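You operate a simulated robot arm through the tools that you are given. There is no shell and no other tool. Be economical: measure what you need, move in short steps, check, and stop when the job is done.

Carry out the task below with a simulated robot arm. There is one attempt and no reset: what you move stays moved.

JOB
Set the spare gate to the gap on its card.
Fine: the red pin bars the gate, so stand the pin in its rest; loosen the clamp knob, slide to within 4 mm, clamp again.

Only the result counts: the job must be done as asked and must still hold three seconds after the hand-in. Knocking over, shifting, dropping, spilling or breaking anything else fails it.

ROBOT AND FRAMES
A 7-joint arm with a fingered hand on a trunk, on a base that drives. Base frame: it is fixed to the floor where the robot stands at the start and does not move with it; the origin is under the middle of the robot, x ahead of it, y to its left, z up; the surface under the hand at the start is at about z = 850. Units: mm, degrees, N and s.
With the tool pointing down near the work surface it reaches from about 340 to 760 mm from the robot's upright axis, wherever it stands. Its first joint turns from -166.0 to 166.0 degrees. Places, roughly: gate pin rest [600, -100, 900]; spare gate [800, 100, 1100]; spare gate clamp knob [800, 0, 1000]. Payload 4 kg.
Tool frame: the origin (TCP) lies between the finger pads and is the grasp point; the fingertips stand 26 mm ahead of it; z points along the fingers, y is the line along which they close. Largest opening 132 mm; the body of the gripper starts 73 mm behind the TCP. The gripper is a hand of 4 fingers: y runs from the thumb to the fingers, the wrist lies at [0, 0, -239] in the tool frame, and closing takes about 1.5 s.
Orientation is told as [roll, pitch, yaw] about the base's x, y, z axes, in that order, counted from this pose: with the fingers straight down and closing along the base's y, the tool's x points along the base's -x, its y along +y and its z along -z.

CONTROLS
- The arm moves only by the tool jog_arm. Its argument "motion" is a list of rows, each a list of 3 entries, a list of its own where there are three numbers: the opening in per cent of the stroke, from 0 (shut) to 100 (fully open), then the shift along the tool's x, y, z in units of 40 mm (1.0 is 40 mm), then the turn, a rotation vector about the tool's x, y, z in units of 5 degrees (1.0 is 5 degrees). In form: [[fingers, [dx, dy, dz], [rx, ry, rz]], ...]. A call has 1 to 20 rows; each row shifts and turns the commanded pose from where the row before left it, along the tool's axes as they then stand. A call with a number of a shift or a turn outside -1 to 1 is refused whole. A row lasts 0.2 s, in which the tool goes at most 50 mm and 8.6 degrees; a call with a longer step from one row to the next is refused whole, and so is a gripper value outside its range. A pose out of reach is approached as far as the arm can. The call stops where the force on the tool passes 40 N (or 10 N more than at its start, if that is more) or the arm is blocked; 0.2 s more then pass. Each finger travels about 72 mm/s and halts on what it meets, pressing with about 30 N; the grip force reading is that of the motor and also rises with nothing between the fingers. The clock runs only during rows and for 0.2 s after the last one: add rows that do not move to give the fingers time. The reply holds the time, the measured pose of the TCP, the force on the tool along the base axes, the opening and the grip force, in the units named above and with some noise, with the torque about the TCP (base axes, N m) and any sound that the robot's microphone picked up.
- Cameras (640 x 400 px; columns grow to the right, rows downward): "scene" is now at [24.6, 137.5, 1564.5]; the picture's right is [-0.20, -0.98, 0.00], its down [-0.60, 0.12, -0.79] and it looks along [0.78, -0.16, -0.61] (base axes); focal length 293 px, centre (320, 200). "wrist" rides on the gripper at [68, 2, -97] in the tool frame; the picture's right is [-0.02, 1.00, 0.00], its down [-0.82, -0.02, -0.58] and it looks along [-0.58, -0.01, 0.82] (tool axes); focal length 270 px, centre (320, 200). There is no depth. A picture from a camera that has moved, and an enlarged one, comes with that camera's place and axes in the base frame and with its lens.
- snapshot(camera): a new picture of that camera. The clock stands still meanwhile.
- slide_trunk(by): slides the trunk up (or, below 0, down) by that many mm; the arm and the scene camera ride with it, the base frame stays. It gives what a move gives, with no picture.
- roll_base(legs): drives the robot by 1 to 6 legs, each [ahead, turn to the left] in mm and degrees, along the robot's own axes; the way and the turn of a leg run together, so that a leg with both is an arc; at most 1500 mm and 180 degrees a leg. The arm and the cameras ride along, it lands a little off, and it stops where it bumps. It gives what a move gives.
- hand_shape(shape): the hand has 4 fingers and takes this shape, open, in about a second: jaw (thumb against the fingers, like two jaws); tri (thumb and two fingers); tip (a fingertip pinch); poke (one finger out to press); point (the index stretched); flat (the hand flat); cup (the hand cupped); fist (a fist). The gripper value then closes the fingers along that shape, each until it touches; the sizes above hold for jaw. It gives what a move gives, with no picture.
- turn_head(pan, tilt): turns the head with the scene camera to pan (to the left, within 155 degrees either way) and tilt (down, from -29 to 69), counted from straight ahead of the robot. It gives what a move gives.
- zoom(camera, box): a new picture of the part [left, top, right, bottom] of that camera's present view, enlarged. The clock stands still meanwhile.
- close_job(): hands the job in; it is judged then, once.

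Work in short steps. Places have to be worked out from the pictures, the camera data and where the tool is seen: move nearer, look again, correct. Check each grasp and each placing, and mend what went wrong. You have 120 turns and 82 pictures in all, those below and enlarged ones among them. Open the gripper and draw the arm clear of the work before you hand the job in, unless the task says otherwise; then end with one line.

The tools are called after "Request:" as name(argument=value, ...) on one line, values as JSON. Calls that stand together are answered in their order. jog_arm: Moves the arm, as the interface text tells. Its arguments: {"type":"object","properties":{"motion":{"type":"array"}},"required":["motion"]} The other tools are called the same way: slide_trunk (by) slides the trunk up or down; hand_shape (shape) gives the hand a shape; roll_base (legs) drives the base; turn_head (pan, tilt) turns the head that bears the scene camera; snapshot (camera) takes a picture; zoom (camera, box) takes an enlarged picture of a part of a camera's view; close_job () hands the job in.

At the start:

```text
clock: 0.0
position: [483.4, 75.8, 1227.2]
tcp_rot: [0.0, 0.0, 0.0]
ft_force: [0.0, 0.4, 0.3]
moment: [0.01, -0.02, 0.01]
grip_width: 132.0
gripper_force: 0.1
shape: jaw
trunk travel left (down, up): [-525.0, 65.0]
robot x, y, heading: [0.1, 1.4, -0.1]
head pan, tilt: [-11.5, 37.7]
```

scene: 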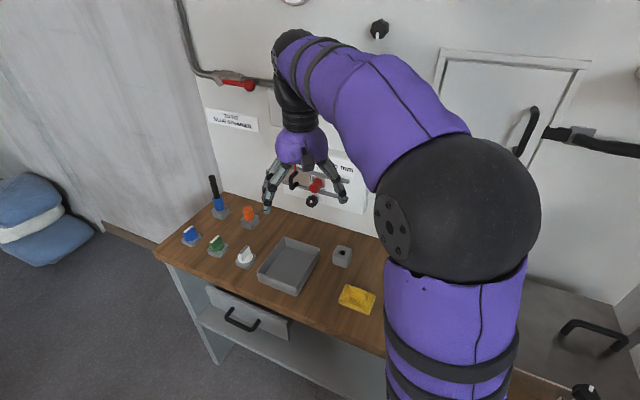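
wrist: 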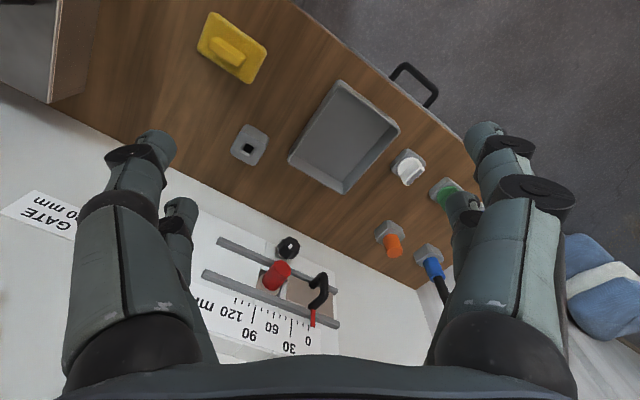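

The gate with the red pin, black knob and a scale is visible behind the hand. I'll enlarge both views to read the card and the layout.

Request:
zoom(camera="wrist", box=[180, 200, 380, 360])

Request:
zoom(camera="scene", box=[200, 90, 400, 220])

Request:
zoom(camera="wrist", box=[0, 170, 120, 250])

```text
2.50 times, centred on (280, 280) of wrist
camera zoom: at [414.9, 76.6, 1323.4], right [0.02, 1.0, 0.0], down [0.82, -0.02, 0.58], along [0.58, -0.01, -0.82], focal length 676 px, centre (420, 0)
```

zoom: 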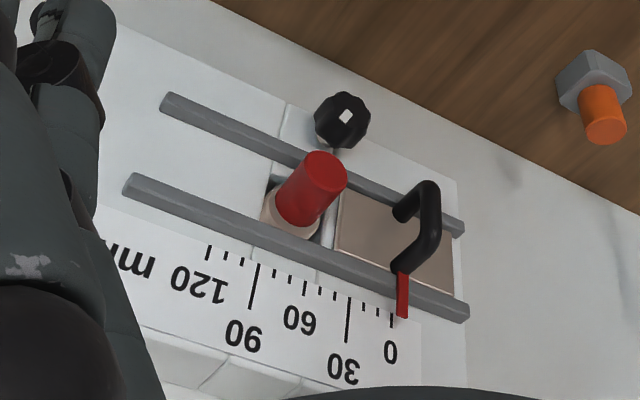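

```text
3.08 times, centred on (300, 155) of scene
camera zoom: at [24.6, 137.5, 1564.5], right [-0.2, -0.98, 0.0], down [-0.6, 0.12, -0.79], along [0.78, -0.16, -0.61], focal length 902 px, centre (382, 338)
```

zoom: 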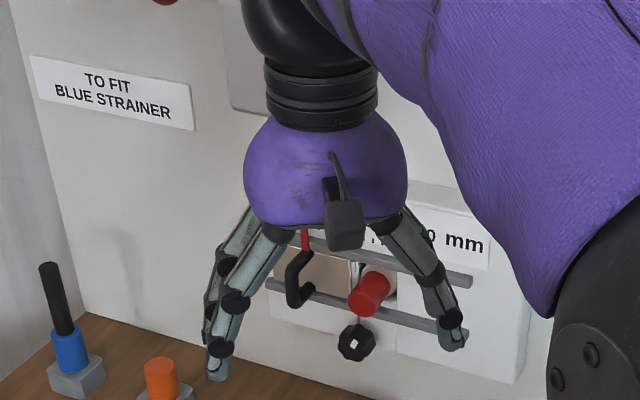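

```text
5.00 times, centred on (60, 210) of wrist
camera zoom: at [414.9, 76.6, 1323.4], right [0.02, 1.0, 0.0], down [0.82, -0.02, 0.58], along [0.58, -0.01, -0.82], focal length 1351 px, centre (1620, 150)
```

zoom: 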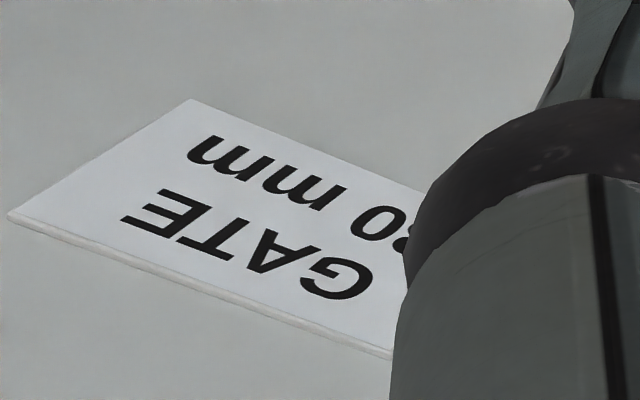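

The card says "GATE ?0 mm" with a digit hidden by a finger; the pointer is at about 0. I'll shift the hand to the left and back for a clear view.

Request:
jog_arm(motion=[[100, [1, 0, 0], [0, 0, 0]], [100, [1, 0.3, 0], [0, 0, 0]], [100, [0, 1, 0], [0, 0, 0]], [100, [0, 1, 0], [0, 0, 0]], [100, [0, 1, 0], [0, 0, 0]], [100, [0, 1, 0], [0, 0, 0]], [100, [0, 1, 0], [0, 0, 0]]])

Request:
snapshot(camera="scene")

Request:
snapshot(camera="wrist")

```text
clock: 1.6
position: [404.0, 287.5, 1228.3]
tcp_rot: [0.0, -0.1, 0.0]
ft_force: [0.2, -0.1, -0.2]
moment: [0.0, -0.02, -0.03]
grip_width: 132.1
gripper_force: 0.0
shape: jaw
trunk travel left (down, up): [-525.0, 65.0]
robot x, y, heading: [-3.3, -0.4, 0.1]
head pan, tilt: [-11.5, 37.7]
```

```text
76 pictures are left
camera scene: at [24.8, 137.9, 1564.4], right [-0.2, -0.98, 0.0], down [-0.6, 0.12, -0.79], along [0.78, -0.16, -0.61], focal length 293 px, centre (320, 200)
```

scene: 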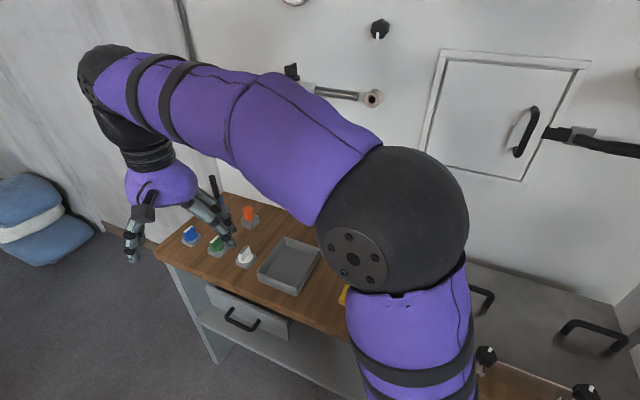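

```text
75 pictures are left
camera wrist: at [336.4, 288.5, 1324.4], right [0.03, 1.0, 0.0], down [0.82, -0.02, 0.58], along [0.58, -0.01, -0.82], focal length 270 px, centre (320, 200)
```

wrist: 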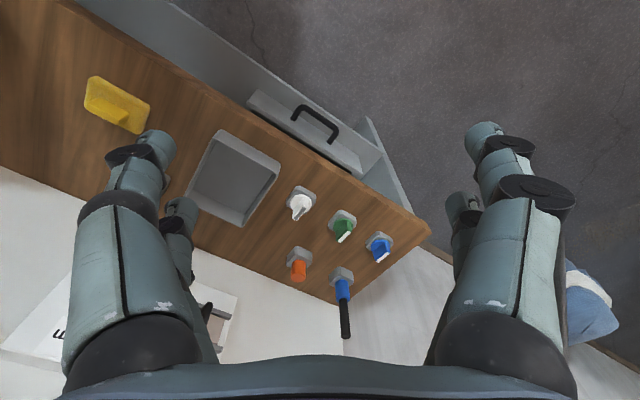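

Triangulating both views: the knob is at about (709, 23, 1030), the pin end about (622, 28, 1145), the rest block about (608, -50, 880), and the wall is yawed about 33° (approach direction ~(0.84,-0.545,0)). I'll swing the hand horizontal, well off the wall, so the wrist camera faces it.

Request:
jog_arm(motion=[[100, [-0.475, -0.85, 0], [0, 0, 0]], [100, [-0.475, -0.85, 0], [0, 0, 0]], [100, [-0.475, -0.85, 0], [0, 0, 0]], [100, [-0.475, -0.85, 0], [0, 0, 0]], [100, [0, 0, 0], [0, -1, 0]], [100, [0, 0, 0], [0, -1, 0]], [100, [0, 0, 0], [0, -1, 0]], [100, [0, 0, 0], [0, -1, 0]], [100, [0, 0, 0], [0, -1, 0]], [100, [0, 0, 0], [0, -1, 0]], [100, [0, 0, 0], [0, -1, 0]], [100, [0, 0, 0], [0, -1, 0]], [100, [0, 0, 0], [0, -1, 0]], [100, [0, 0, 0], [0, -1, 0]], [100, [0, 0, 0], [0, -1, 0]], [100, [0, 0, 0], [0, -1, 0]], [100, [0, 0, 0], [0, -1, 0]], [100, [0, 0, 0], [0, -1, 0]], [100, [0, 0, 0], [0, -1, 0]], [100, [0, 0, 0], [0, -1, 0]]])

Request:
jog_arm(motion=[[100, [0, 0, 0], [0, -1, 0]], [100, [0, 0, 0], [0, -1, 0]], [100, [0, 0, 0], [1, 0, 0]], [100, [0, 0, 0], [1, 0, 0]], [100, [0, 0, 0], [1, 0, 0]], [100, [0, 0, 0], [1, 0, 0]], [100, [0, 0, 0], [1, 0, 0]], [100, [0, 0, 0], [1, 0, 0]], [100, [0, 0, 0], [0.6, 0, 0]]])

Request:
snapshot(camera="scene")

Request:
snapshot(camera="wrist")

```text
clock: 5.8
position: [477.9, 150.7, 1227.0]
tcp_rot: [-0.3, -80.1, 0.4]
ft_force: [1.1, -0.1, 0.4]
moment: [-0.02, -0.01, 0.01]
grip_width: 131.9
gripper_force: 0.1
shape: jaw
trunk travel left (down, up): [-525.0, 65.0]
robot x, y, heading: [-0.7, -1.9, -0.0]
head pan, tilt: [-11.5, 37.7]
```

```text
clock: 7.8
position: [478.3, 151.4, 1227.3]
tcp_rot: [9.2, -90.0, -42.3]
ft_force: [0.2, 0.3, 0.4]
moment: [0.02, 0.0, 0.03]
grip_width: 132.0
gripper_force: 0.0
shape: jaw
trunk travel left (down, up): [-525.0, 65.0]
robot x, y, heading: [2.9, 0.4, 0.1]
head pan, tilt: [-11.5, 37.7]
```

```text
74 pictures are left
camera scene: at [24.7, 137.7, 1564.5], right [-0.2, -0.98, 0.0], down [-0.6, 0.12, -0.79], along [0.78, -0.16, -0.61], focal length 293 px, centre (320, 200)
```

scene: 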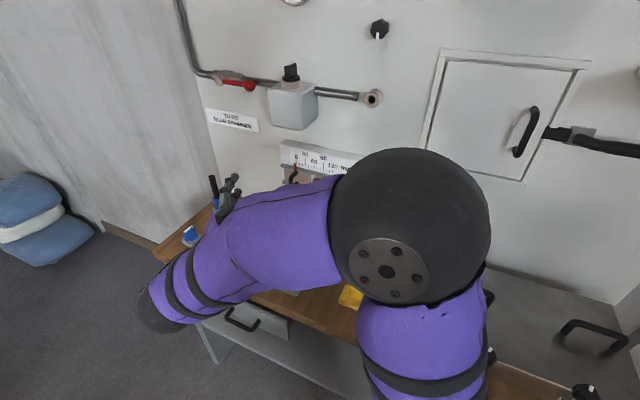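

```text
73 pictures are left
camera wrist: at [399.1, 205.8, 1158.2], right [0.55, 0.84, 0.03], down [-0.5, 0.3, 0.82], along [0.68, -0.46, 0.58], focal length 270 px, centre (320, 200)
```

wrist: 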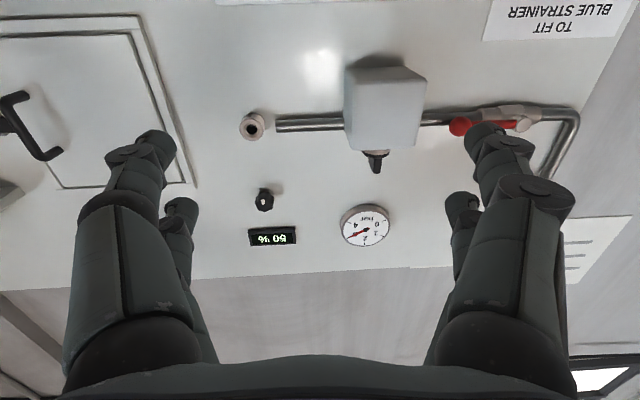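

The wrist camera looks up past the gate. I'll lower 100 mm and tip the tool 35° down so the camera looks straight at the gate board.

Request:
jog_arm(motion=[[100, [0.8, 0, 0], [0, 0, 0]], [100, [0.8, 0, 0], [0, 0, 0]], [100, [0.8, 0, 0], [0, 0, 0]], [100, [0, 0, 0], [0, 1, 0]], [100, [0, 0, 0], [0, 1, 0]], [100, [0, 0, 0], [0, 1, 0]], [100, [0, 0, 0], [0, 1, 0]], [100, [0, 0, 0], [0, 1, 0]], [100, [0, 0, 0], [0, 1, 0]], [100, [0, 0, 0], [0, 1, 0]]])

Request:
snapshot(camera="wrist")

Request:
zoom(camera="scene", box=[260, 110, 400, 210])

```text
clock: 10.0
position: [478.9, 150.6, 1129.6]
tcp_rot: [-0.1, -54.9, -33.0]
ft_force: [0.3, -0.2, -0.3]
moment: [0.01, -0.04, -0.03]
grip_width: 131.9
gripper_force: 0.0
shape: jaw
trunk travel left (down, up): [-525.0, 65.0]
robot x, y, heading: [-0.3, -0.1, 0.1]
head pan, tilt: [-11.5, 37.7]
```

```text
72 pictures are left
camera wrist: at [380.2, 216.1, 1130.2], right [0.56, 0.83, 0.02], down [-0.01, -0.01, 1.0], along [0.83, -0.56, 0.0], focal length 270 px, centre (320, 200)
```

wrist: 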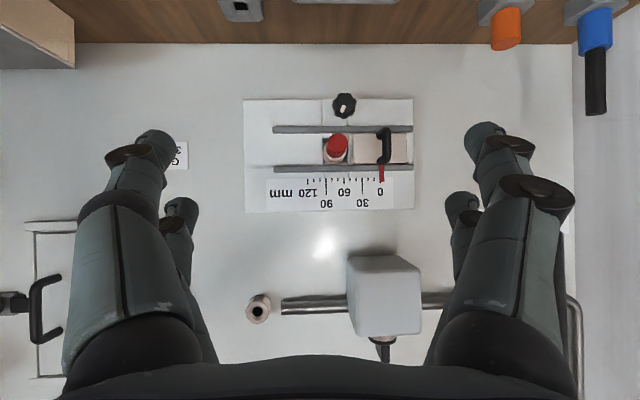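

```text
4.00 times, centred on (330, 160) of scene
camera zoom: at [24.6, 137.6, 1564.5], right [-0.2, -0.98, 0.0], down [-0.6, 0.12, -0.79], along [0.78, -0.16, -0.61], focal length 1172 px, centre (280, 360)
```

zoom: 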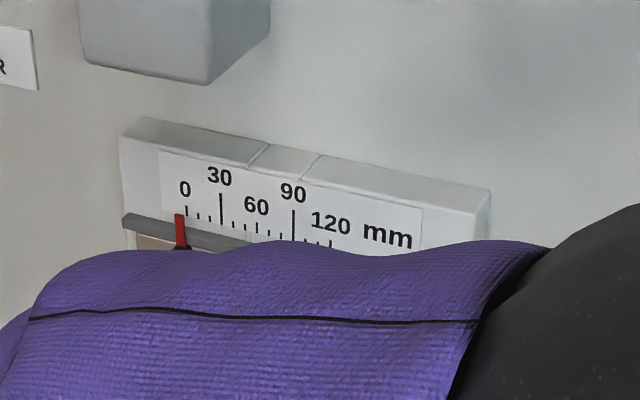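

Very good frontal view, with a clean 33° yaw. The card hides behind the left finger; I'll shift along −tool y 80 mm and enlarge.

Request:
jog_arm(motion=[[100, [0, -1, 0], [0, 0, 0]], [100, [0, -1, 0], [0, 0, 0]]])

Request:
zoom(camera="wrist", box=[180, 60, 480, 240])

```text
clock: 10.6
position: [433.7, 80.3, 1131.1]
tcp_rot: [0.1, -55.1, -33.1]
ft_force: [0.9, 0.7, -0.4]
moment: [0.0, 0.0, -0.02]
grip_width: 131.7
gripper_force: 0.1
shape: jaw
trunk travel left (down, up): [-525.0, 65.0]
robot x, y, heading: [-3.0, -1.5, -0.0]
head pan, tilt: [-11.5, 37.7]
```

```text
2.13 times, centred on (330, 150) of wrist
camera zoom: at [335.8, 146.7, 1130.1], right [0.56, 0.83, 0.02], down [-0.02, -0.02, 1.0], along [0.83, -0.56, 0.0], focal length 577 px, centre (299, 307)
```

zoom: 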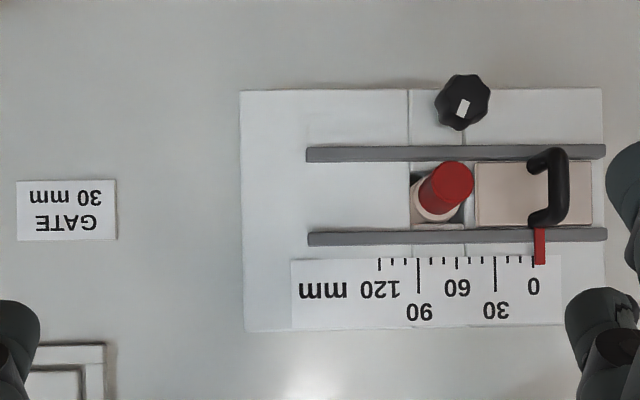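

The card reads 30 mm, and the gate is at 0. Working in wall coordinates (s into the wall, u leftward): plate at s≈655, pin at u≈415, z≈1047 sticking out to s≈605, handle bar at u≈490, z≈1046, knob at u≈426, z≈980. I'll level the tool and line it up with the pin at standoff.

Request:
jog_arm(motion=[[100, [0, 0, 0], [0, -1, 0]], [100, [0, 0, 0], [0, -1, 0]], [100, [0, 0, 0], [0, -1, 0]], [100, [0, 0, 0], [0, -1, 0]], [100, [0, 0, 0], [0, -1, 0]], [100, [0, 0, 0], [0, -1, 0]], [90, [0, 0, 0], [0, -1, 0]], [80, [0.525, 0.7, 0.6], [0, 0, 0]], [70, [0.525, 0.7, 0.6], [0, 0, 0]], [60, [0.525, 0.7, 0.6], [0, 0, 0]], [50, [0.525, 0.7, 0.7], [0, 0, 0]], [45, [0, 0, 0], [0, 0, 0]], [45, [0, 0, 0], [0, 0, 0]]])

Request:
snapshot(camera="wrist")

Request:
snapshot(camera="scene")

```text
clock: 13.4
position: [582.6, 125.7, 1044.5]
tcp_rot: [-168.9, -90.0, 135.9]
ft_force: [0.1, -0.1, -0.7]
moment: [0.01, 0.01, 0.01]
grip_width: 59.7
gripper_force: 0.0
shape: jaw
trunk travel left (down, up): [-525.0, 65.0]
robot x, y, heading: [-0.4, -0.4, 0.1]
head pan, tilt: [-11.5, 37.7]
```

```text
69 pictures are left
camera wrist: at [502.9, 180.1, 975.2], right [0.54, 0.84, 0.03], down [-0.5, 0.3, 0.82], along [0.68, -0.46, 0.58], focal length 270 px, centre (320, 200)
```

wrist: 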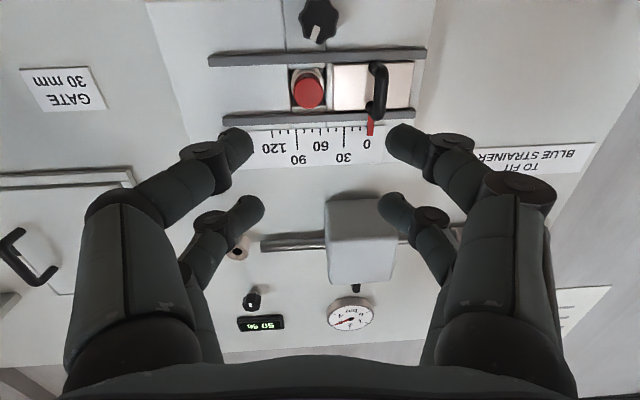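

```text
68 pictures are left
camera scene: at [24.4, 137.5, 1564.5], right [-0.2, -0.98, 0.0], down [-0.6, 0.12, -0.79], along [0.78, -0.16, -0.61], focal length 293 px, centre (320, 200)
```

scene: 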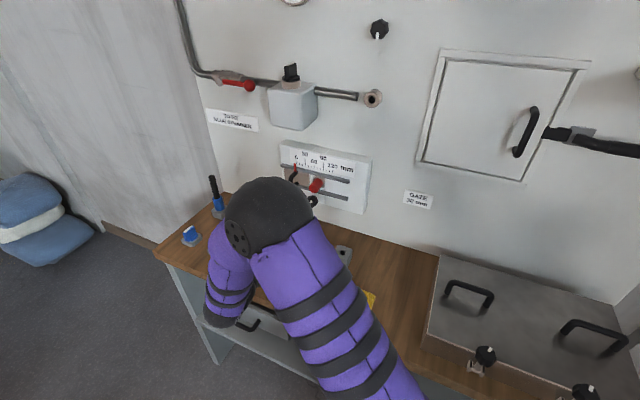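

The pin appears at u≈412, z≈1041; I correct by −11 mm along tool y and 4 mm down and advance to s≈550, then look.

Request:
jog_arm(motion=[[45, [0.1, -0.28, 0.8], [0, 0, 0]], [45, [0, 0, 0.8], [0, 0, 0]], [45, [0, 0, 0.8], [0, 0, 0]], [45, [0, 0, 0.8], [0, 0, 0]]])

Request:
snapshot(camera="wrist")

Request:
zoom(camera="scene", box=[260, 130, 400, 230])

```text
clock: 14.4
position: [683.6, 44.1, 1043.1]
tcp_rot: [-49.9, -90.0, 16.9]
ft_force: [0.5, 0.3, 0.9]
moment: [0.01, -0.04, 0.01]
grip_width: 59.9
gripper_force: 0.1
shape: jaw
trunk travel left (down, up): [-525.0, 65.0]
robot x, y, heading: [2.7, 1.9, 0.1]
head pan, tilt: [-11.5, 37.7]
```

```text
67 pictures are left
camera wrist: at [604.0, 99.1, 973.6], right [0.54, 0.84, 0.02], down [-0.5, 0.3, 0.82], along [0.68, -0.46, 0.58], focal length 270 px, centre (320, 200)
```

wrist: 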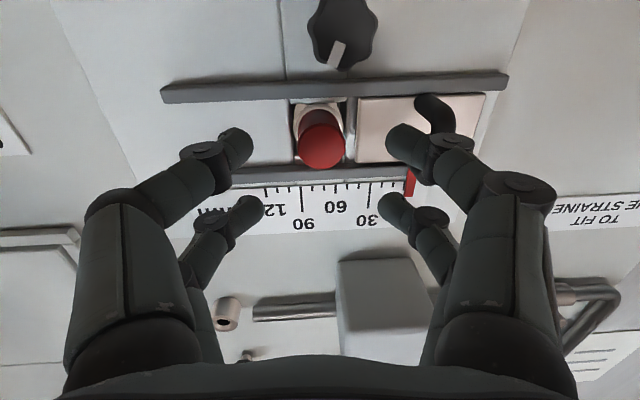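

```text
4.00 times, centred on (330, 180) of scene
camera zoom: at [24.7, 137.6, 1564.5], right [-0.2, -0.98, 0.0], down [-0.6, 0.12, -0.79], along [0.78, -0.16, -0.61], focal length 1172 px, centre (280, 280)
```

zoom: 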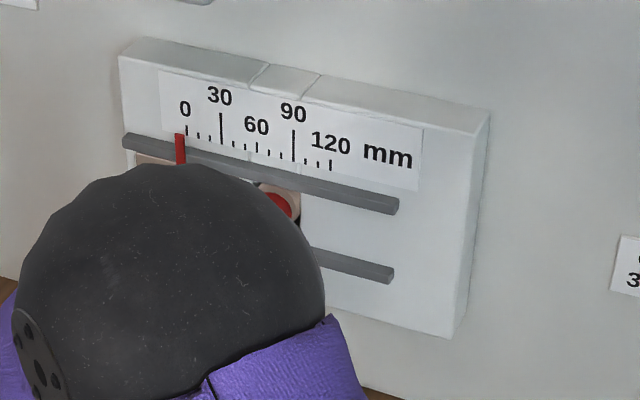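

Triangulating again: pin end at s≈590, u≈411, z≈1037. I'll lower 6 mm, narrow the opening to ~47 mm, and advance 48 mm so the tips reach s≈626.

Request:
jog_arm(motion=[[36, [0.15, 0.03, 0], [0, 0, 0]], [36, [0, 0, 0.4], [0, 0, 0]], [36, [0, 0, 0.4], [0, 0, 0]], [36, [0, 0, 0.4], [0, 0, 0]]])

Request:
snapshot(camera="wrist")

```text
clock: 15.4
position: [723.4, 18.4, 1037.5]
tcp_rot: [-87.4, -90.0, 54.5]
ft_force: [-0.9, -0.3, 0.6]
moment: [0.0, 0.02, -0.01]
grip_width: 47.9
gripper_force: 0.1
shape: jaw
trunk travel left (down, up): [-525.0, 65.0]
robot x, y, heading: [1.1, 1.0, 0.2]
head pan, tilt: [-11.5, 37.7]
```

```text
65 pictures are left
camera wrist: at [642.8, 73.1, 967.9], right [0.54, 0.84, 0.02], down [-0.5, 0.3, 0.82], along [0.68, -0.46, 0.58], focal length 270 px, centre (320, 200)
```

wrist: 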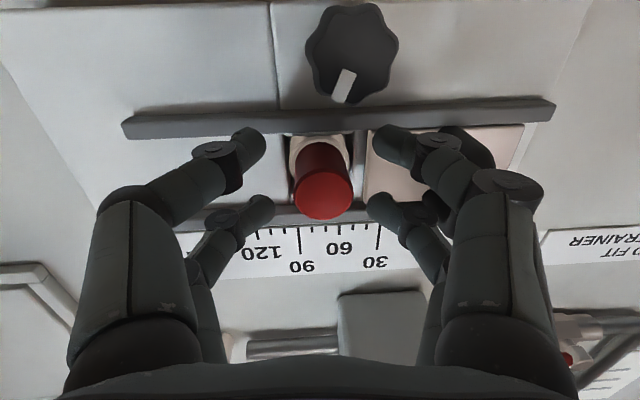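

The pin sits centred between the fingers. Closing.

Request:
jog_arm(motion=[[25, [0, 0, 0], [0, 0, 0]], [10, [0, 0, 0], [0, 0, 0]], [0, [0, 0, 0], [0, 0, 0]], [0, [0, 0, 0], [0, 0, 0]], [0, [0, 0, 0], [0, 0, 0]], [0, [0, 0, 0], [0, 0, 0]]])

Request:
snapshot(camera="wrist")

```text
clock: 16.8
position: [722.2, 18.7, 1037.7]
tcp_rot: [158.3, -89.9, 168.8]
ft_force: [3.6, -0.7, 6.8]
moment: [-0.04, -0.05, 0.0]
grip_width: 0.0
gripper_force: 29.8
shape: jaw
trunk travel left (down, up): [-525.0, 65.0]
robot x, y, heading: [3.6, -0.0, 0.0]
head pan, tilt: [-11.5, 37.7]
```

```text
64 pictures are left
camera wrist: at [642.7, 72.9, 968.9], right [0.54, 0.84, 0.03], down [-0.5, 0.3, 0.81], along [0.68, -0.46, 0.58], focal length 270 px, centre (320, 200)
```

wrist: 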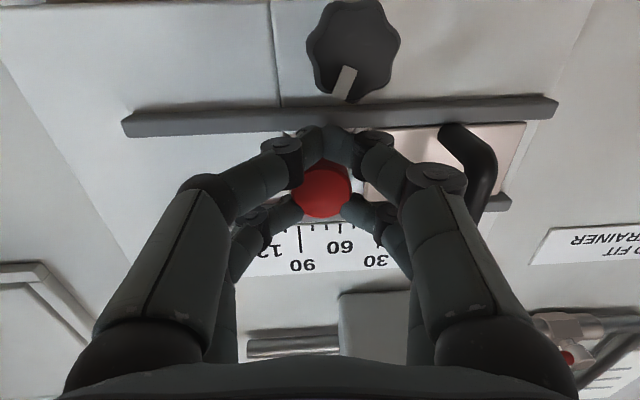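

Width 0: the lower finger pair closed beneath the pin, so this isn't a sound grasp. I'll open, back off, and try the three-finger shape.

Request:
jog_arm(motion=[[20, [0, 0, 0], [0, 0, 0]], [36, [0, 0, 0], [0, 0, 0]], [36, [0, 0, 0], [0, 0, 0]], [36, [0, 0, 0], [0, 0, 0]], [36, [0, 0, -0.9], [0, 0, 0]], [36, [0, 0, -0.9], [0, 0, 0]], [36, [0, 0, -0.9], [0, 0, 0]]])

Request:
hand_shape(shape="tri")

Request:
snapshot(camera="wrist")

```text
clock: 18.4
position: [630.0, 77.2, 1041.9]
tcp_rot: [-145.2, -89.9, 112.2]
ft_force: [0.6, -0.1, -0.6]
moment: [-0.01, 0.02, 0.0]
grip_width: 47.1
gripper_force: 0.1
shape: jaw
trunk travel left (down, up): [-525.0, 65.0]
robot x, y, heading: [0.9, 0.8, -0.1]
head pan, tilt: [-11.5, 37.7]
```

```text
clock: 19.3
position: [629.7, 76.1, 1041.0]
tcp_rot: [-108.0, -90.0, 74.9]
ft_force: [0.0, -0.2, 0.2]
moment: [0.0, -0.01, 0.0]
grip_width: 132.0
gripper_force: 0.0
shape: tri
trunk travel left (down, up): [-525.0, 65.0]
robot x, y, heading: [0.0, -0.3, 0.1]
head pan, tilt: [-11.5, 37.7]
```

```text
63 pictures are left
camera wrist: at [550.6, 130.4, 971.5], right [0.54, 0.84, 0.03], down [-0.5, 0.3, 0.82], along [0.68, -0.46, 0.58], focal length 270 px, centre (320, 200)
```

wrist: 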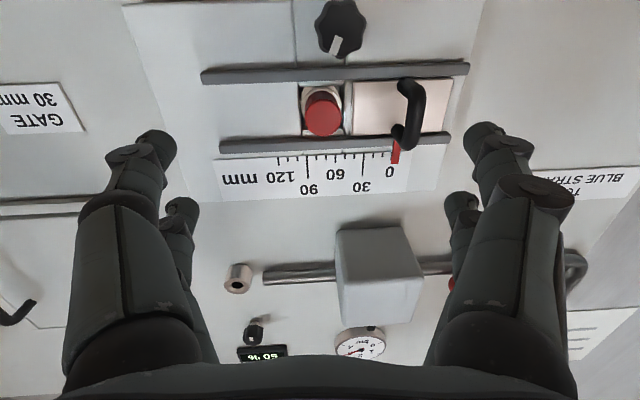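

Open looks the same. I'll close it in free space to see how this shape meets.

Request:
jog_arm(motion=[[60, [0, 0, 0], [0, 0, 0]], [30, [0, 0, 0], [0, 0, 0]], [0, [0, 0, 0], [0, 0, 0]], [0, [0, 0, 0], [0, 0, 0]], [0, [0, 0, 0], [0, 0, 0]], [0, [0, 0, 0], [0, 0, 0]], [0, [0, 0, 0], [0, 0, 0]], [0, [0, 0, 0], [0, 0, 0]]])

Request:
snapshot(camera="wrist")

Request:
hand_shape(shape="tip")

Request:
jog_arm(motion=[[60, [0, 0, 0], [0, 0, 0]], [30, [0, 0, 0], [0, 0, 0]], [0, [0, 0, 0], [0, 0, 0]], [0, [0, 0, 0], [0, 0, 0]], [0, [0, 0, 0], [0, 0, 0]], [0, [0, 0, 0], [0, 0, 0]], [0, [0, 0, 0], [0, 0, 0]], [0, [0, 0, 0], [0, 0, 0]]])

Request:
snapshot(camera="wrist")

```text
clock: 21.1
position: [630.2, 76.4, 1040.3]
tcp_rot: [-106.6, -90.0, 73.6]
ft_force: [-0.1, 0.2, 0.0]
moment: [0.03, 0.0, 0.01]
grip_width: 0.1
gripper_force: 29.6
shape: tri
trunk travel left (down, up): [-525.0, 65.0]
robot x, y, heading: [-0.1, -1.5, -0.1]
head pan, tilt: [-11.5, 37.7]
```

```text
62 pictures are left
camera wrist: at [550.4, 130.5, 971.5], right [0.54, 0.84, 0.03], down [-0.5, 0.3, 0.82], along [0.68, -0.46, 0.58], focal length 270 px, centre (320, 200)
```

wrist: 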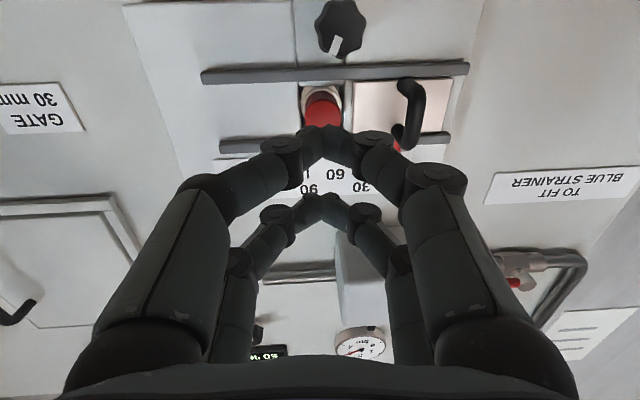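

```text
clock: 22.0
position: [630.5, 76.3, 1039.9]
tcp_rot: [-109.6, -90.0, 76.7]
ft_force: [0.1, 0.6, -0.3]
moment: [0.02, 0.03, 0.0]
grip_width: 131.9
gripper_force: 0.0
shape: tip
trunk travel left (down, up): [-525.0, 65.0]
robot x, y, heading: [-2.6, -1.0, 0.1]
head pan, tilt: [-11.5, 37.7]
```

```text
clock: 23.8
position: [629.8, 76.4, 1039.8]
tcp_rot: [-105.8, -90.0, 72.8]
ft_force: [-0.5, -0.2, -0.2]
moment: [0.01, 0.0, 0.04]
grip_width: 0.0
gripper_force: 29.9
shape: tip
trunk travel left (down, up): [-525.0, 65.0]
robot x, y, heading: [-1.4, 1.1, -0.1]
head pan, tilt: [-11.5, 37.7]
```

```text
61 pictures are left
camera wrist: at [550.4, 130.5, 971.5], right [0.54, 0.84, 0.03], down [-0.5, 0.3, 0.82], along [0.68, -0.46, 0.58], focal length 270 px, centre (320, 200)
```

wrist: 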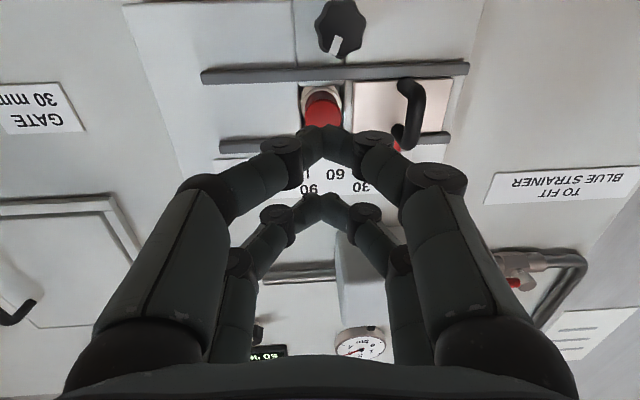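

All shapes close alike: two opposing pairs at tool x = ±20. So I must put one pair on the pin itself: raise the hand so the lower pair (x=+20) is level with the pin (z≈1038), TCP z≈1058.

Request:
hand_shape(shape="jaw")

Request:
jog_arm(motion=[[60, [-0.45, 0.08, 0], [0, 0, 0]], [40, [0, 0, 0.6], [0, 0, 0]], [36, [0, 0, 0.6], [0, 0, 0]], [36, [0, 0, 0], [0, 0, 0]], [36, [0, 0, 0], [0, 0, 0]]])

Request:
snapshot(camera="wrist")

```text
clock: 24.7
position: [630.4, 75.9, 1040.3]
tcp_rot: [-111.5, -90.0, 78.5]
ft_force: [0.8, -0.1, -0.1]
moment: [0.0, 0.03, 0.02]
grip_width: 131.8
gripper_force: 0.0
shape: jaw
trunk travel left (down, up): [-525.0, 65.0]
robot x, y, heading: [3.9, 3.0, 0.4]
head pan, tilt: [-11.5, 37.7]
```

```text
clock: 25.9
position: [672.2, 55.4, 1055.0]
tcp_rot: [-107.7, -90.0, 74.7]
ft_force: [-0.7, 0.1, 0.5]
moment: [0.0, -0.01, 0.0]
grip_width: 47.7
gripper_force: 0.0
shape: jaw
trunk travel left (down, up): [-525.0, 65.0]
robot x, y, heading: [1.9, 0.1, -0.2]
head pan, tilt: [-11.5, 37.7]
```

```text
60 pictures are left
camera wrist: at [592.9, 108.9, 986.6], right [0.54, 0.84, 0.03], down [-0.5, 0.3, 0.82], along [0.68, -0.46, 0.58], focal length 270 px, centre (320, 200)
```

wrist: 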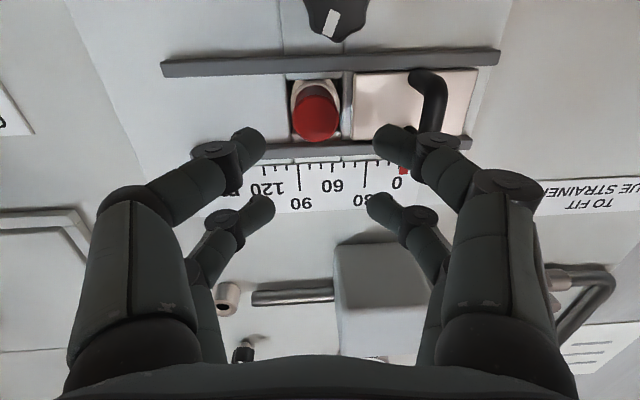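

Pin end reads u≈411, z≈1038. Advance 68 mm with a small correction.

Request:
jog_arm(motion=[[36, [-0.05, -0.04, 0.5], [0, 0, 0]], [36, [0, 0, 0.5], [0, 0, 0]], [36, [0, 0, 0.4], [0, 0, 0]], [36, [0, 0, 0.3], [0, 0, 0]]])

Request:
snapshot(camera="wrist")

```text
clock: 26.9
position: [730.9, 15.4, 1057.0]
tcp_rot: [-104.8, -90.0, 71.8]
ft_force: [0.6, -0.1, 1.0]
moment: [-0.01, -0.04, -0.02]
grip_width: 47.8
gripper_force: 0.1
shape: jaw
trunk travel left (down, up): [-525.0, 65.0]
robot x, y, heading: [-0.3, -2.2, 0.0]
head pan, tilt: [-11.5, 37.7]
```

```text
59 pictures are left
camera wrist: at [650.3, 69.4, 988.9], right [0.54, 0.84, 0.02], down [-0.5, 0.3, 0.82], along [0.68, -0.46, 0.58], focal length 270 px, centre (320, 200)
```

wrist: 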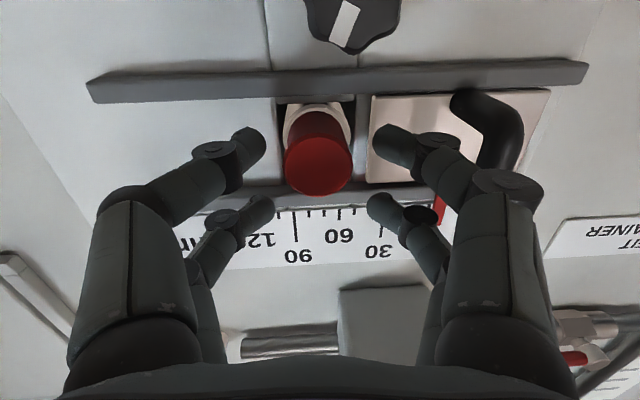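

Lower pair now flanks the pin. Closing.

Request:
jog_arm(motion=[[25, [0, 0, 0], [0, 0, 0]], [10, [0, 0, 0], [0, 0, 0]], [0, [0, 0, 0], [0, 0, 0]], [0, [0, 0, 0], [0, 0, 0]], [0, [0, 0, 0], [0, 0, 0]], [0, [0, 0, 0], [0, 0, 0]]])

Request:
snapshot(camera="wrist")

```text
clock: 28.3
position: [729.9, 14.4, 1058.4]
tcp_rot: [-74.2, -90.0, 41.3]
ft_force: [0.6, -1.6, -0.2]
moment: [0.01, 0.01, -0.07]
grip_width: 10.0
gripper_force: 29.8
shape: jaw
trunk travel left (down, up): [-525.0, 65.0]
robot x, y, heading: [-3.5, -2.3, 0.0]
head pan, tilt: [-11.5, 37.7]
```

```text
58 pictures are left
camera wrist: at [650.2, 69.6, 988.9], right [0.54, 0.84, 0.03], down [-0.5, 0.3, 0.82], along [0.68, -0.46, 0.58], focal length 270 px, centre (320, 200)
```

wrist: 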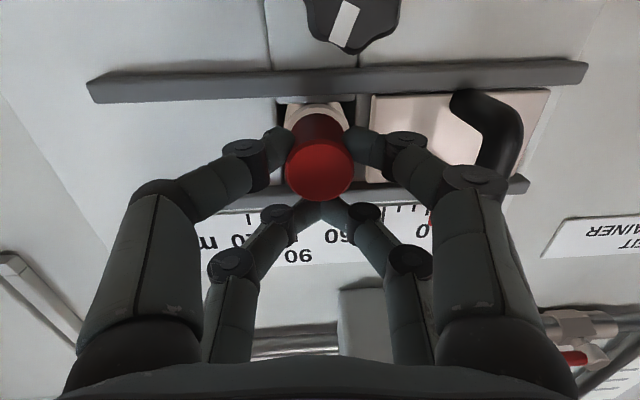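

The lower pair holds the pin. Pulling straight back in small steps.

Request:
jog_arm(motion=[[0, [0, 0, -0.25], [0, 0, 0]], [0, [0, 0, -0.25], [0, 0, 0]], [0, [0, 0, -0.25], [0, 0, 0]], [0, [0, 0, -0.25], [0, 0, 0]], [0, [0, 0, 0], [0, 0, 0]]])

Request:
snapshot(camera="wrist")

```text
clock: 29.5
position: [695.7, 36.8, 1057.3]
tcp_rot: [-136.0, -90.0, 103.1]
ft_force: [-0.4, 0.9, -0.1]
moment: [-0.01, 0.01, 0.02]
grip_width: 10.1
gripper_force: 29.5
shape: jaw
trunk travel left (down, up): [-525.0, 65.0]
robot x, y, heading: [0.4, 3.4, -0.0]
head pan, tilt: [-11.5, 37.7]
```

```text
57 pictures are left
camera wrist: at [615.8, 91.1, 988.7], right [0.54, 0.84, 0.03], down [-0.5, 0.3, 0.82], along [0.68, -0.46, 0.58], focal length 270 px, centre (320, 200)
```

wrist: 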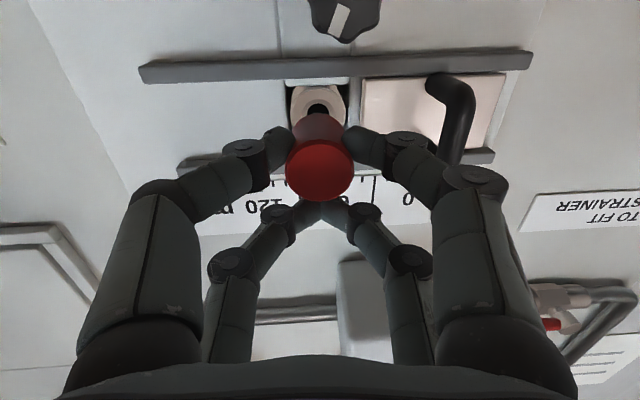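

The pin is coming out freely. Draw back 100 mm more and look at it.

Request:
jog_arm(motion=[[0, [0, 0, -0.5], [0, 0, 0]], [0, [0, 0, -0.5], [0, 0, 0]], [0, [0, 0, -0.75], [0, 0, 0]], [0, [0, 0, -0.75], [0, 0, 0]], [0, [0, 0, 0], [0, 0, 0]]])

Request:
snapshot(camera="wrist")

Request:
snapshot(camera="scene")

```text
clock: 30.7
position: [613.1, 94.0, 1058.2]
tcp_rot: [-120.2, -89.9, 87.2]
ft_force: [0.4, 0.2, -0.1]
moment: [0.05, 0.01, 0.02]
grip_width: 10.0
gripper_force: 29.3
shape: jaw
trunk travel left (down, up): [-525.0, 65.0]
robot x, y, heading: [2.0, 3.2, 0.2]
head pan, tilt: [-11.5, 37.7]
```

```text
56 pictures are left
camera wrist: at [533.0, 147.5, 989.1], right [0.54, 0.84, 0.02], down [-0.5, 0.3, 0.82], along [0.68, -0.46, 0.58], focal length 270 px, centre (320, 200)
```

wrist: 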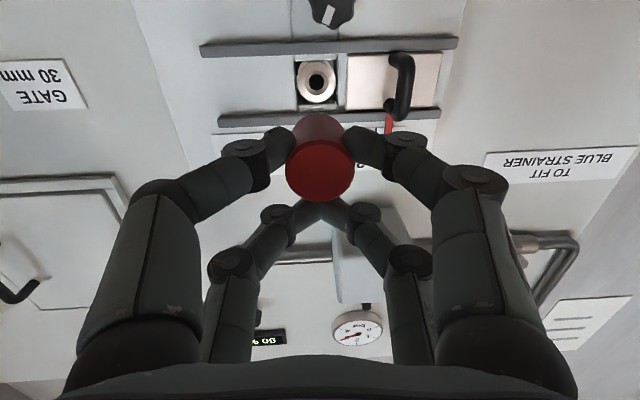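

```text
55 pictures are left
camera scene: at [24.5, 137.8, 1564.5], right [-0.2, -0.98, 0.0], down [-0.6, 0.12, -0.79], along [0.78, -0.16, -0.61], focal length 293 px, centre (320, 200)
```

scene: 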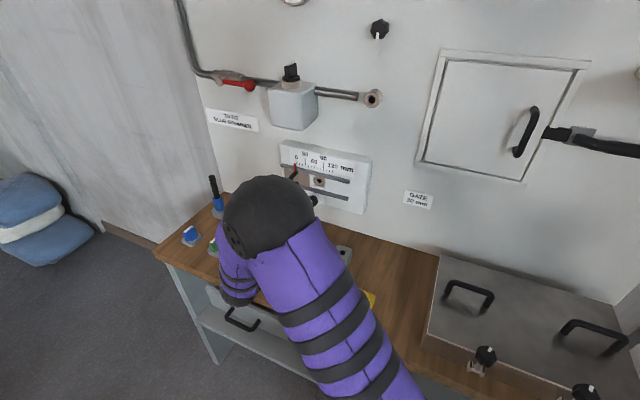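

Pin is out. I'll raise 120 mm and swing the tool to point down, moving toward the rest (s≈537, u≈289).

Request:
jog_arm(motion=[[0, [-1, 0, 0], [0, 0, 0]], [0, [-1, 0, 0], [0, 0, 0]], [0, [-1, 0, 0], [0, 1, 0]], [0, [0, 0, 0], [0, 1, 0]], [0, [0, 0, 0], [0, 1, 0]], [0, [0, 0, 0], [0, 1, 0]], [0, [0, 0, 0], [0, 1, 0]], [0, [0, 0, 0], [0, 1, 0]], [0, [0, 0, 0], [0, 1, 0]], [0, [0, 0, 0], [0, 1, 0]], [0, [0, 0, 0], [0, 1, 0]], [0, [0, 0, 0], [0, 1, 0]], [0, [0, 0, 0], [0, 1, 0]], [0, [0, 0, 0], [0, 1, 0]], [0, [0, 0, 0], [0, 1, 0]], [0, [0, 0, 0], [0, 1, 0]], [0, [0, 0, 0], [0, 1, 0]], [0, [0, 0, 0], [0, 1, 0]], [0, [0, 0, 0], [0, 1, 0]], [0, [0, 0, 0], [0, 1, 0]]])

Request:
jog_arm(motion=[[0, [-0.3, -0.8, 0], [0, 0, 0]], [0, [-0.3, -0.8, 0], [0, 0, 0]], [0, [-0.3, -0.8, 0], [0, 0, 0]], [0, [-0.3, -0.7, 0], [0, 0, 0]], [0, [0, 0, 0], [0, 0, 0]]])

Request:
snapshot(camera="wrist")

Request:
snapshot(camera="scene")

```text
clock: 34.9
position: [613.2, 92.8, 1175.8]
tcp_rot: [0.0, 0.0, -32.9]
ft_force: [0.1, 0.4, 0.0]
moment: [-0.03, 0.01, -0.02]
grip_width: 9.1
gripper_force: 30.0
shape: jaw
trunk travel left (down, up): [-525.0, 65.0]
robot x, y, heading: [3.1, -2.2, -0.2]
head pan, tilt: [-11.5, 37.7]
```

```text
clock: 36.1
position: [583.3, -33.7, 1176.2]
tcp_rot: [0.0, 0.0, -33.0]
ft_force: [0.7, -0.7, -0.6]
moment: [0.02, -0.02, -0.01]
grip_width: 9.1
gripper_force: 30.2
shape: jaw
trunk travel left (down, up): [-525.0, 65.0]
robot x, y, heading: [0.3, 2.7, -0.0]
head pan, tilt: [-11.5, 37.7]
```

```text
54 pictures are left
camera wrist: at [528.0, 4.7, 1272.2], right [0.56, 0.83, 0.0], down [0.67, -0.46, 0.58], along [0.48, -0.33, -0.82], focal length 270 px, centre (320, 200)
```

wrist: 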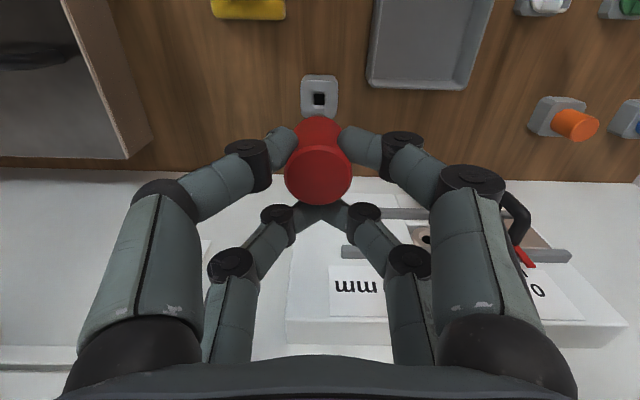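

```text
53 pictures are left
camera scene: at [24.7, 137.2, 1564.5], right [-0.2, -0.98, 0.0], down [-0.6, 0.12, -0.79], along [0.78, -0.16, -0.61], focal length 293 px, centre (320, 200)
```

scene: 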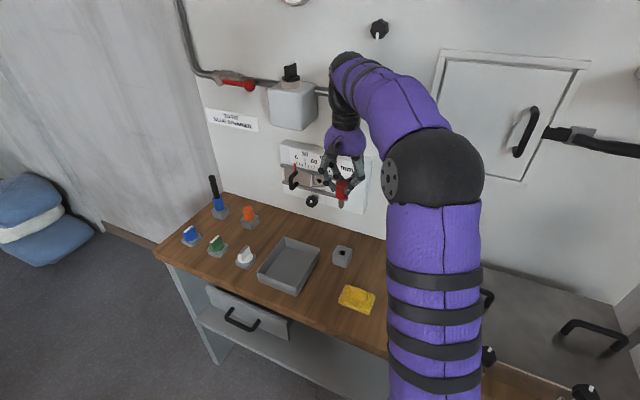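

The rest hole is at about (613, -57). Zoom on the pin and the rest.

Request:
zoom(camera="scene", box=[300, 140, 400, 280])

Request:
zoom(camera="wrist", box=[250, 60, 390, 220])

```text
2.86 times, centred on (350, 210) of scene
camera zoom: at [24.7, 137.2, 1564.5], right [-0.2, -0.98, 0.0], down [-0.6, 0.12, -0.79], along [0.78, -0.16, -0.61], focal length 837 px, centre (234, 171)
```

zoom: 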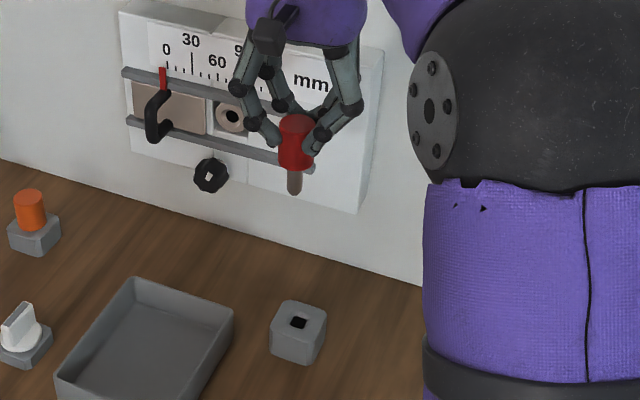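

```text
2.50 times, centred on (320, 140) of wrist
camera zoom: at [528.0, 4.7, 1272.2], right [0.56, 0.83, 0.0], down [0.67, -0.46, 0.58], along [0.48, -0.33, -0.82], focal length 676 px, centre (320, 350)
```

zoom: 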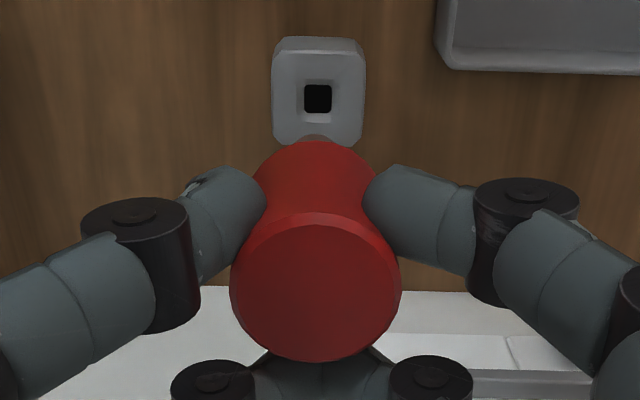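

Hole ≈ (612, -54, 891); pin tip is ≈67 mm below the TCP and ≈17 mm off on tool x. I move over the hole and lower to ~27 mm above it for a check.

Request:
jog_arm(motion=[[0, [-0.65, -0.03, 0], [0, 0, 0]], [0, [-0.66, 0, 0], [0, 0, 0]], [0, [0, 0, 0.8], [0, 0, 0]], [0, [0, 0, 0.8], [0, 0, 0]], [0, [0, 0, 0.8], [0, 0, 0]], [0, [0, 0, 0.8], [0, 0, 0]], [0, [0, 0, 0.8], [0, 0, 0]], [0, [0, 0, 0.6], [0, 0, 0]], [0, [0, 0, 0], [0, 0, 0]]])

Request:
snapshot(camera="wrist")

Request:
zoom(camera="scene", box=[290, 190, 390, 290])

```text
clock: 38.1
position: [627.1, -66.4, 992.1]
tcp_rot: [0.0, 0.0, -33.1]
ft_force: [0.6, -0.4, -0.3]
moment: [0.01, 0.04, -0.03]
grip_width: 8.9
gripper_force: 30.1
shape: jaw
trunk travel left (down, up): [-525.0, 65.0]
robot x, y, heading: [1.6, -1.6, -0.2]
head pan, tilt: [-11.5, 37.7]
```

```text
50 pictures are left
camera wrist: at [570.8, -27.6, 1088.3], right [0.57, 0.82, 0.0], down [0.67, -0.46, 0.58], along [0.48, -0.33, -0.82], focal length 270 px, centre (320, 200)
```

wrist: 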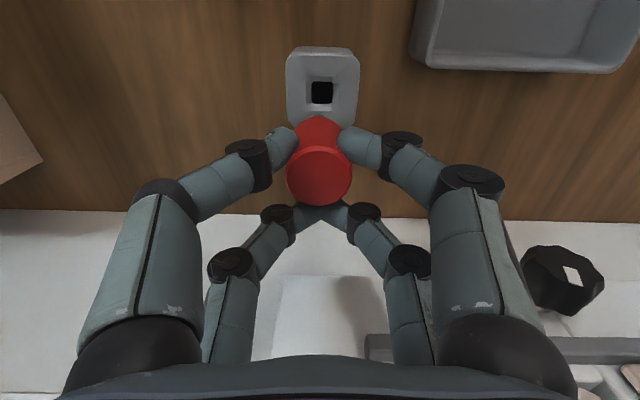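

```text
4.00 times, centred on (340, 240) of scene
camera zoom: at [24.9, 137.5, 1564.5], right [-0.2, -0.98, 0.0], down [-0.6, 0.12, -0.79], along [0.78, -0.16, -0.61], focal length 1172 px, centre (240, 40)
```

zoom: 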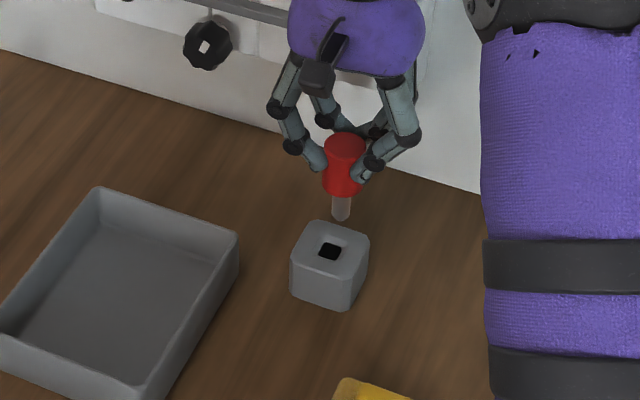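

Wrist view says the pin is almost aligned (hole ~2 mm to +u); the scene view suggests a bit more. I'll shift +2 mm and lower to just above the block to remove parallax.

Request:
jog_arm(motion=[[0, [0, 0.05, 0.3], [0, 0, 0]], [0, [0, 0, 0.3], [0, 0, 0]], [0, [0, 0, 0], [0, 0, 0]]])

Request:
zoom(camera="scene", box=[310, 210, 370, 270])

Request:
zoom(camera="wrist", box=[260, 40, 380, 140])

```text
clock: 38.9
position: [626.5, -65.6, 969.9]
tcp_rot: [0.0, -0.1, -33.0]
ft_force: [0.0, 0.5, 0.2]
moment: [-0.02, -0.02, 0.0]
grip_width: 9.3
gripper_force: 30.5
shape: jaw
trunk travel left (down, up): [-525.0, 65.0]
robot x, y, heading: [-1.6, -3.7, -0.0]
head pan, tilt: [-11.5, 37.7]
```

```text
6.67 times, centred on (340, 240) of scene
camera zoom: at [24.7, 137.5, 1564.5], right [-0.2, -0.98, 0.0], down [-0.6, 0.12, -0.79], along [0.78, -0.16, -0.61], focal length 1954 px, centre (187, -67)
```

zoom: 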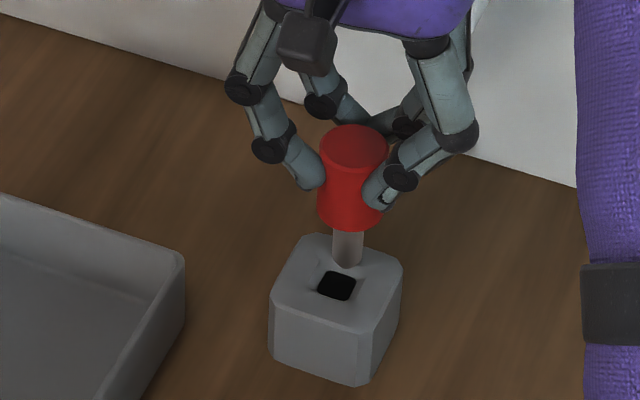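

```text
4.00 times, centred on (320, 90) of wrist
camera zoom: at [571.5, -25.5, 1065.1], right [0.56, 0.83, 0.0], down [0.67, -0.46, 0.58], along [0.48, -0.33, -0.82], focal length 1081 px, centre (320, 640)
```

zoom: 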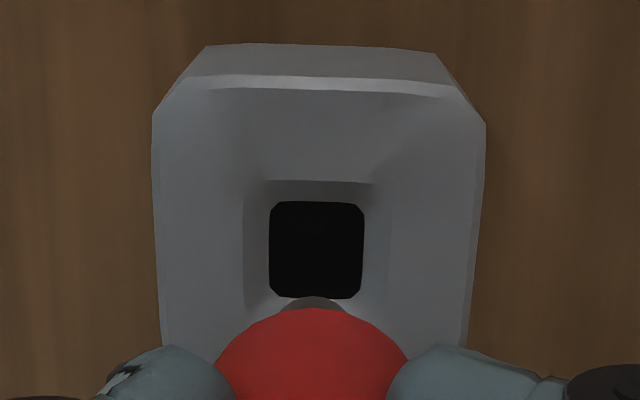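

The wrist view (same depth) shows good u alignment, while the scene implies the tip is ~8–10 mm too far toward the wall and low. I'll raise 6 mm, shift 8 mm away from the wall and compare.

Request:
jog_arm(motion=[[0, [0, 0, -0.15], [0, 0, 0]], [0, [0.2, 0.01, 0], [0, 0, 0]], [0, [0, 0, 0], [0, 0, 0]]])

Request:
zoom(camera="scene", box=[310, 210, 370, 270])

Request:
zoom(camera="wrist", box=[260, 40, 380, 140])

```text
clock: 39.7
position: [621.6, -59.7, 975.1]
tcp_rot: [0.0, 0.0, -32.9]
ft_force: [0.5, -0.2, -0.9]
moment: [-0.04, -0.02, 0.02]
grip_width: 9.2
gripper_force: 29.6
shape: jaw
trunk travel left (down, up): [-525.0, 65.0]
robot x, y, heading: [0.3, 1.0, -0.0]
head pan, tilt: [-11.5, 37.7]
```

```text
6.67 times, centred on (340, 240) of scene
camera zoom: at [24.7, 137.5, 1564.5], right [-0.2, -0.98, 0.0], down [-0.6, 0.12, -0.79], along [0.78, -0.16, -0.61], focal length 1954 px, centre (187, -67)
```

zoom: 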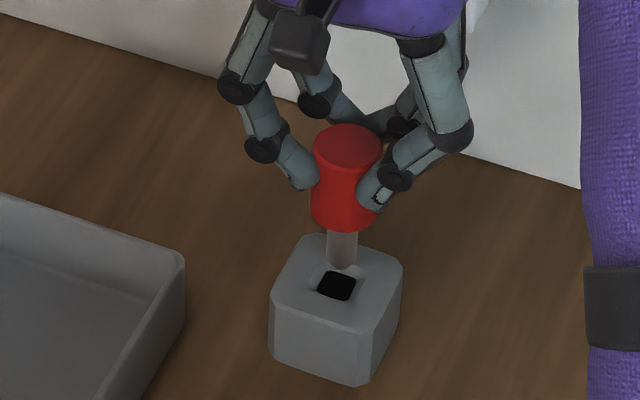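

```text
4.00 times, centred on (320, 90) of wrist
camera zoom: at [566.0, -20.9, 1071.5], right [0.56, 0.83, 0.0], down [0.67, -0.46, 0.58], along [0.48, -0.33, -0.82], focal length 1081 px, centre (320, 640)
```

zoom: 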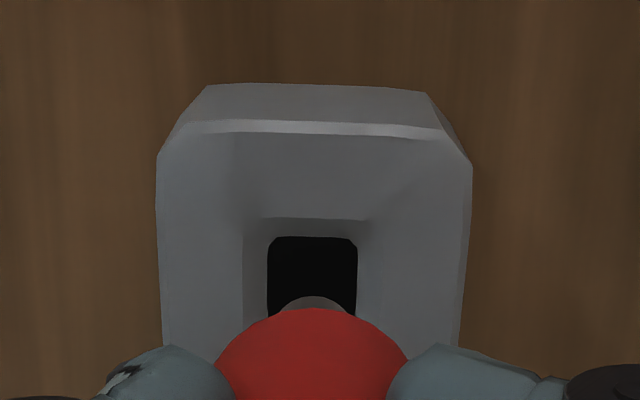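

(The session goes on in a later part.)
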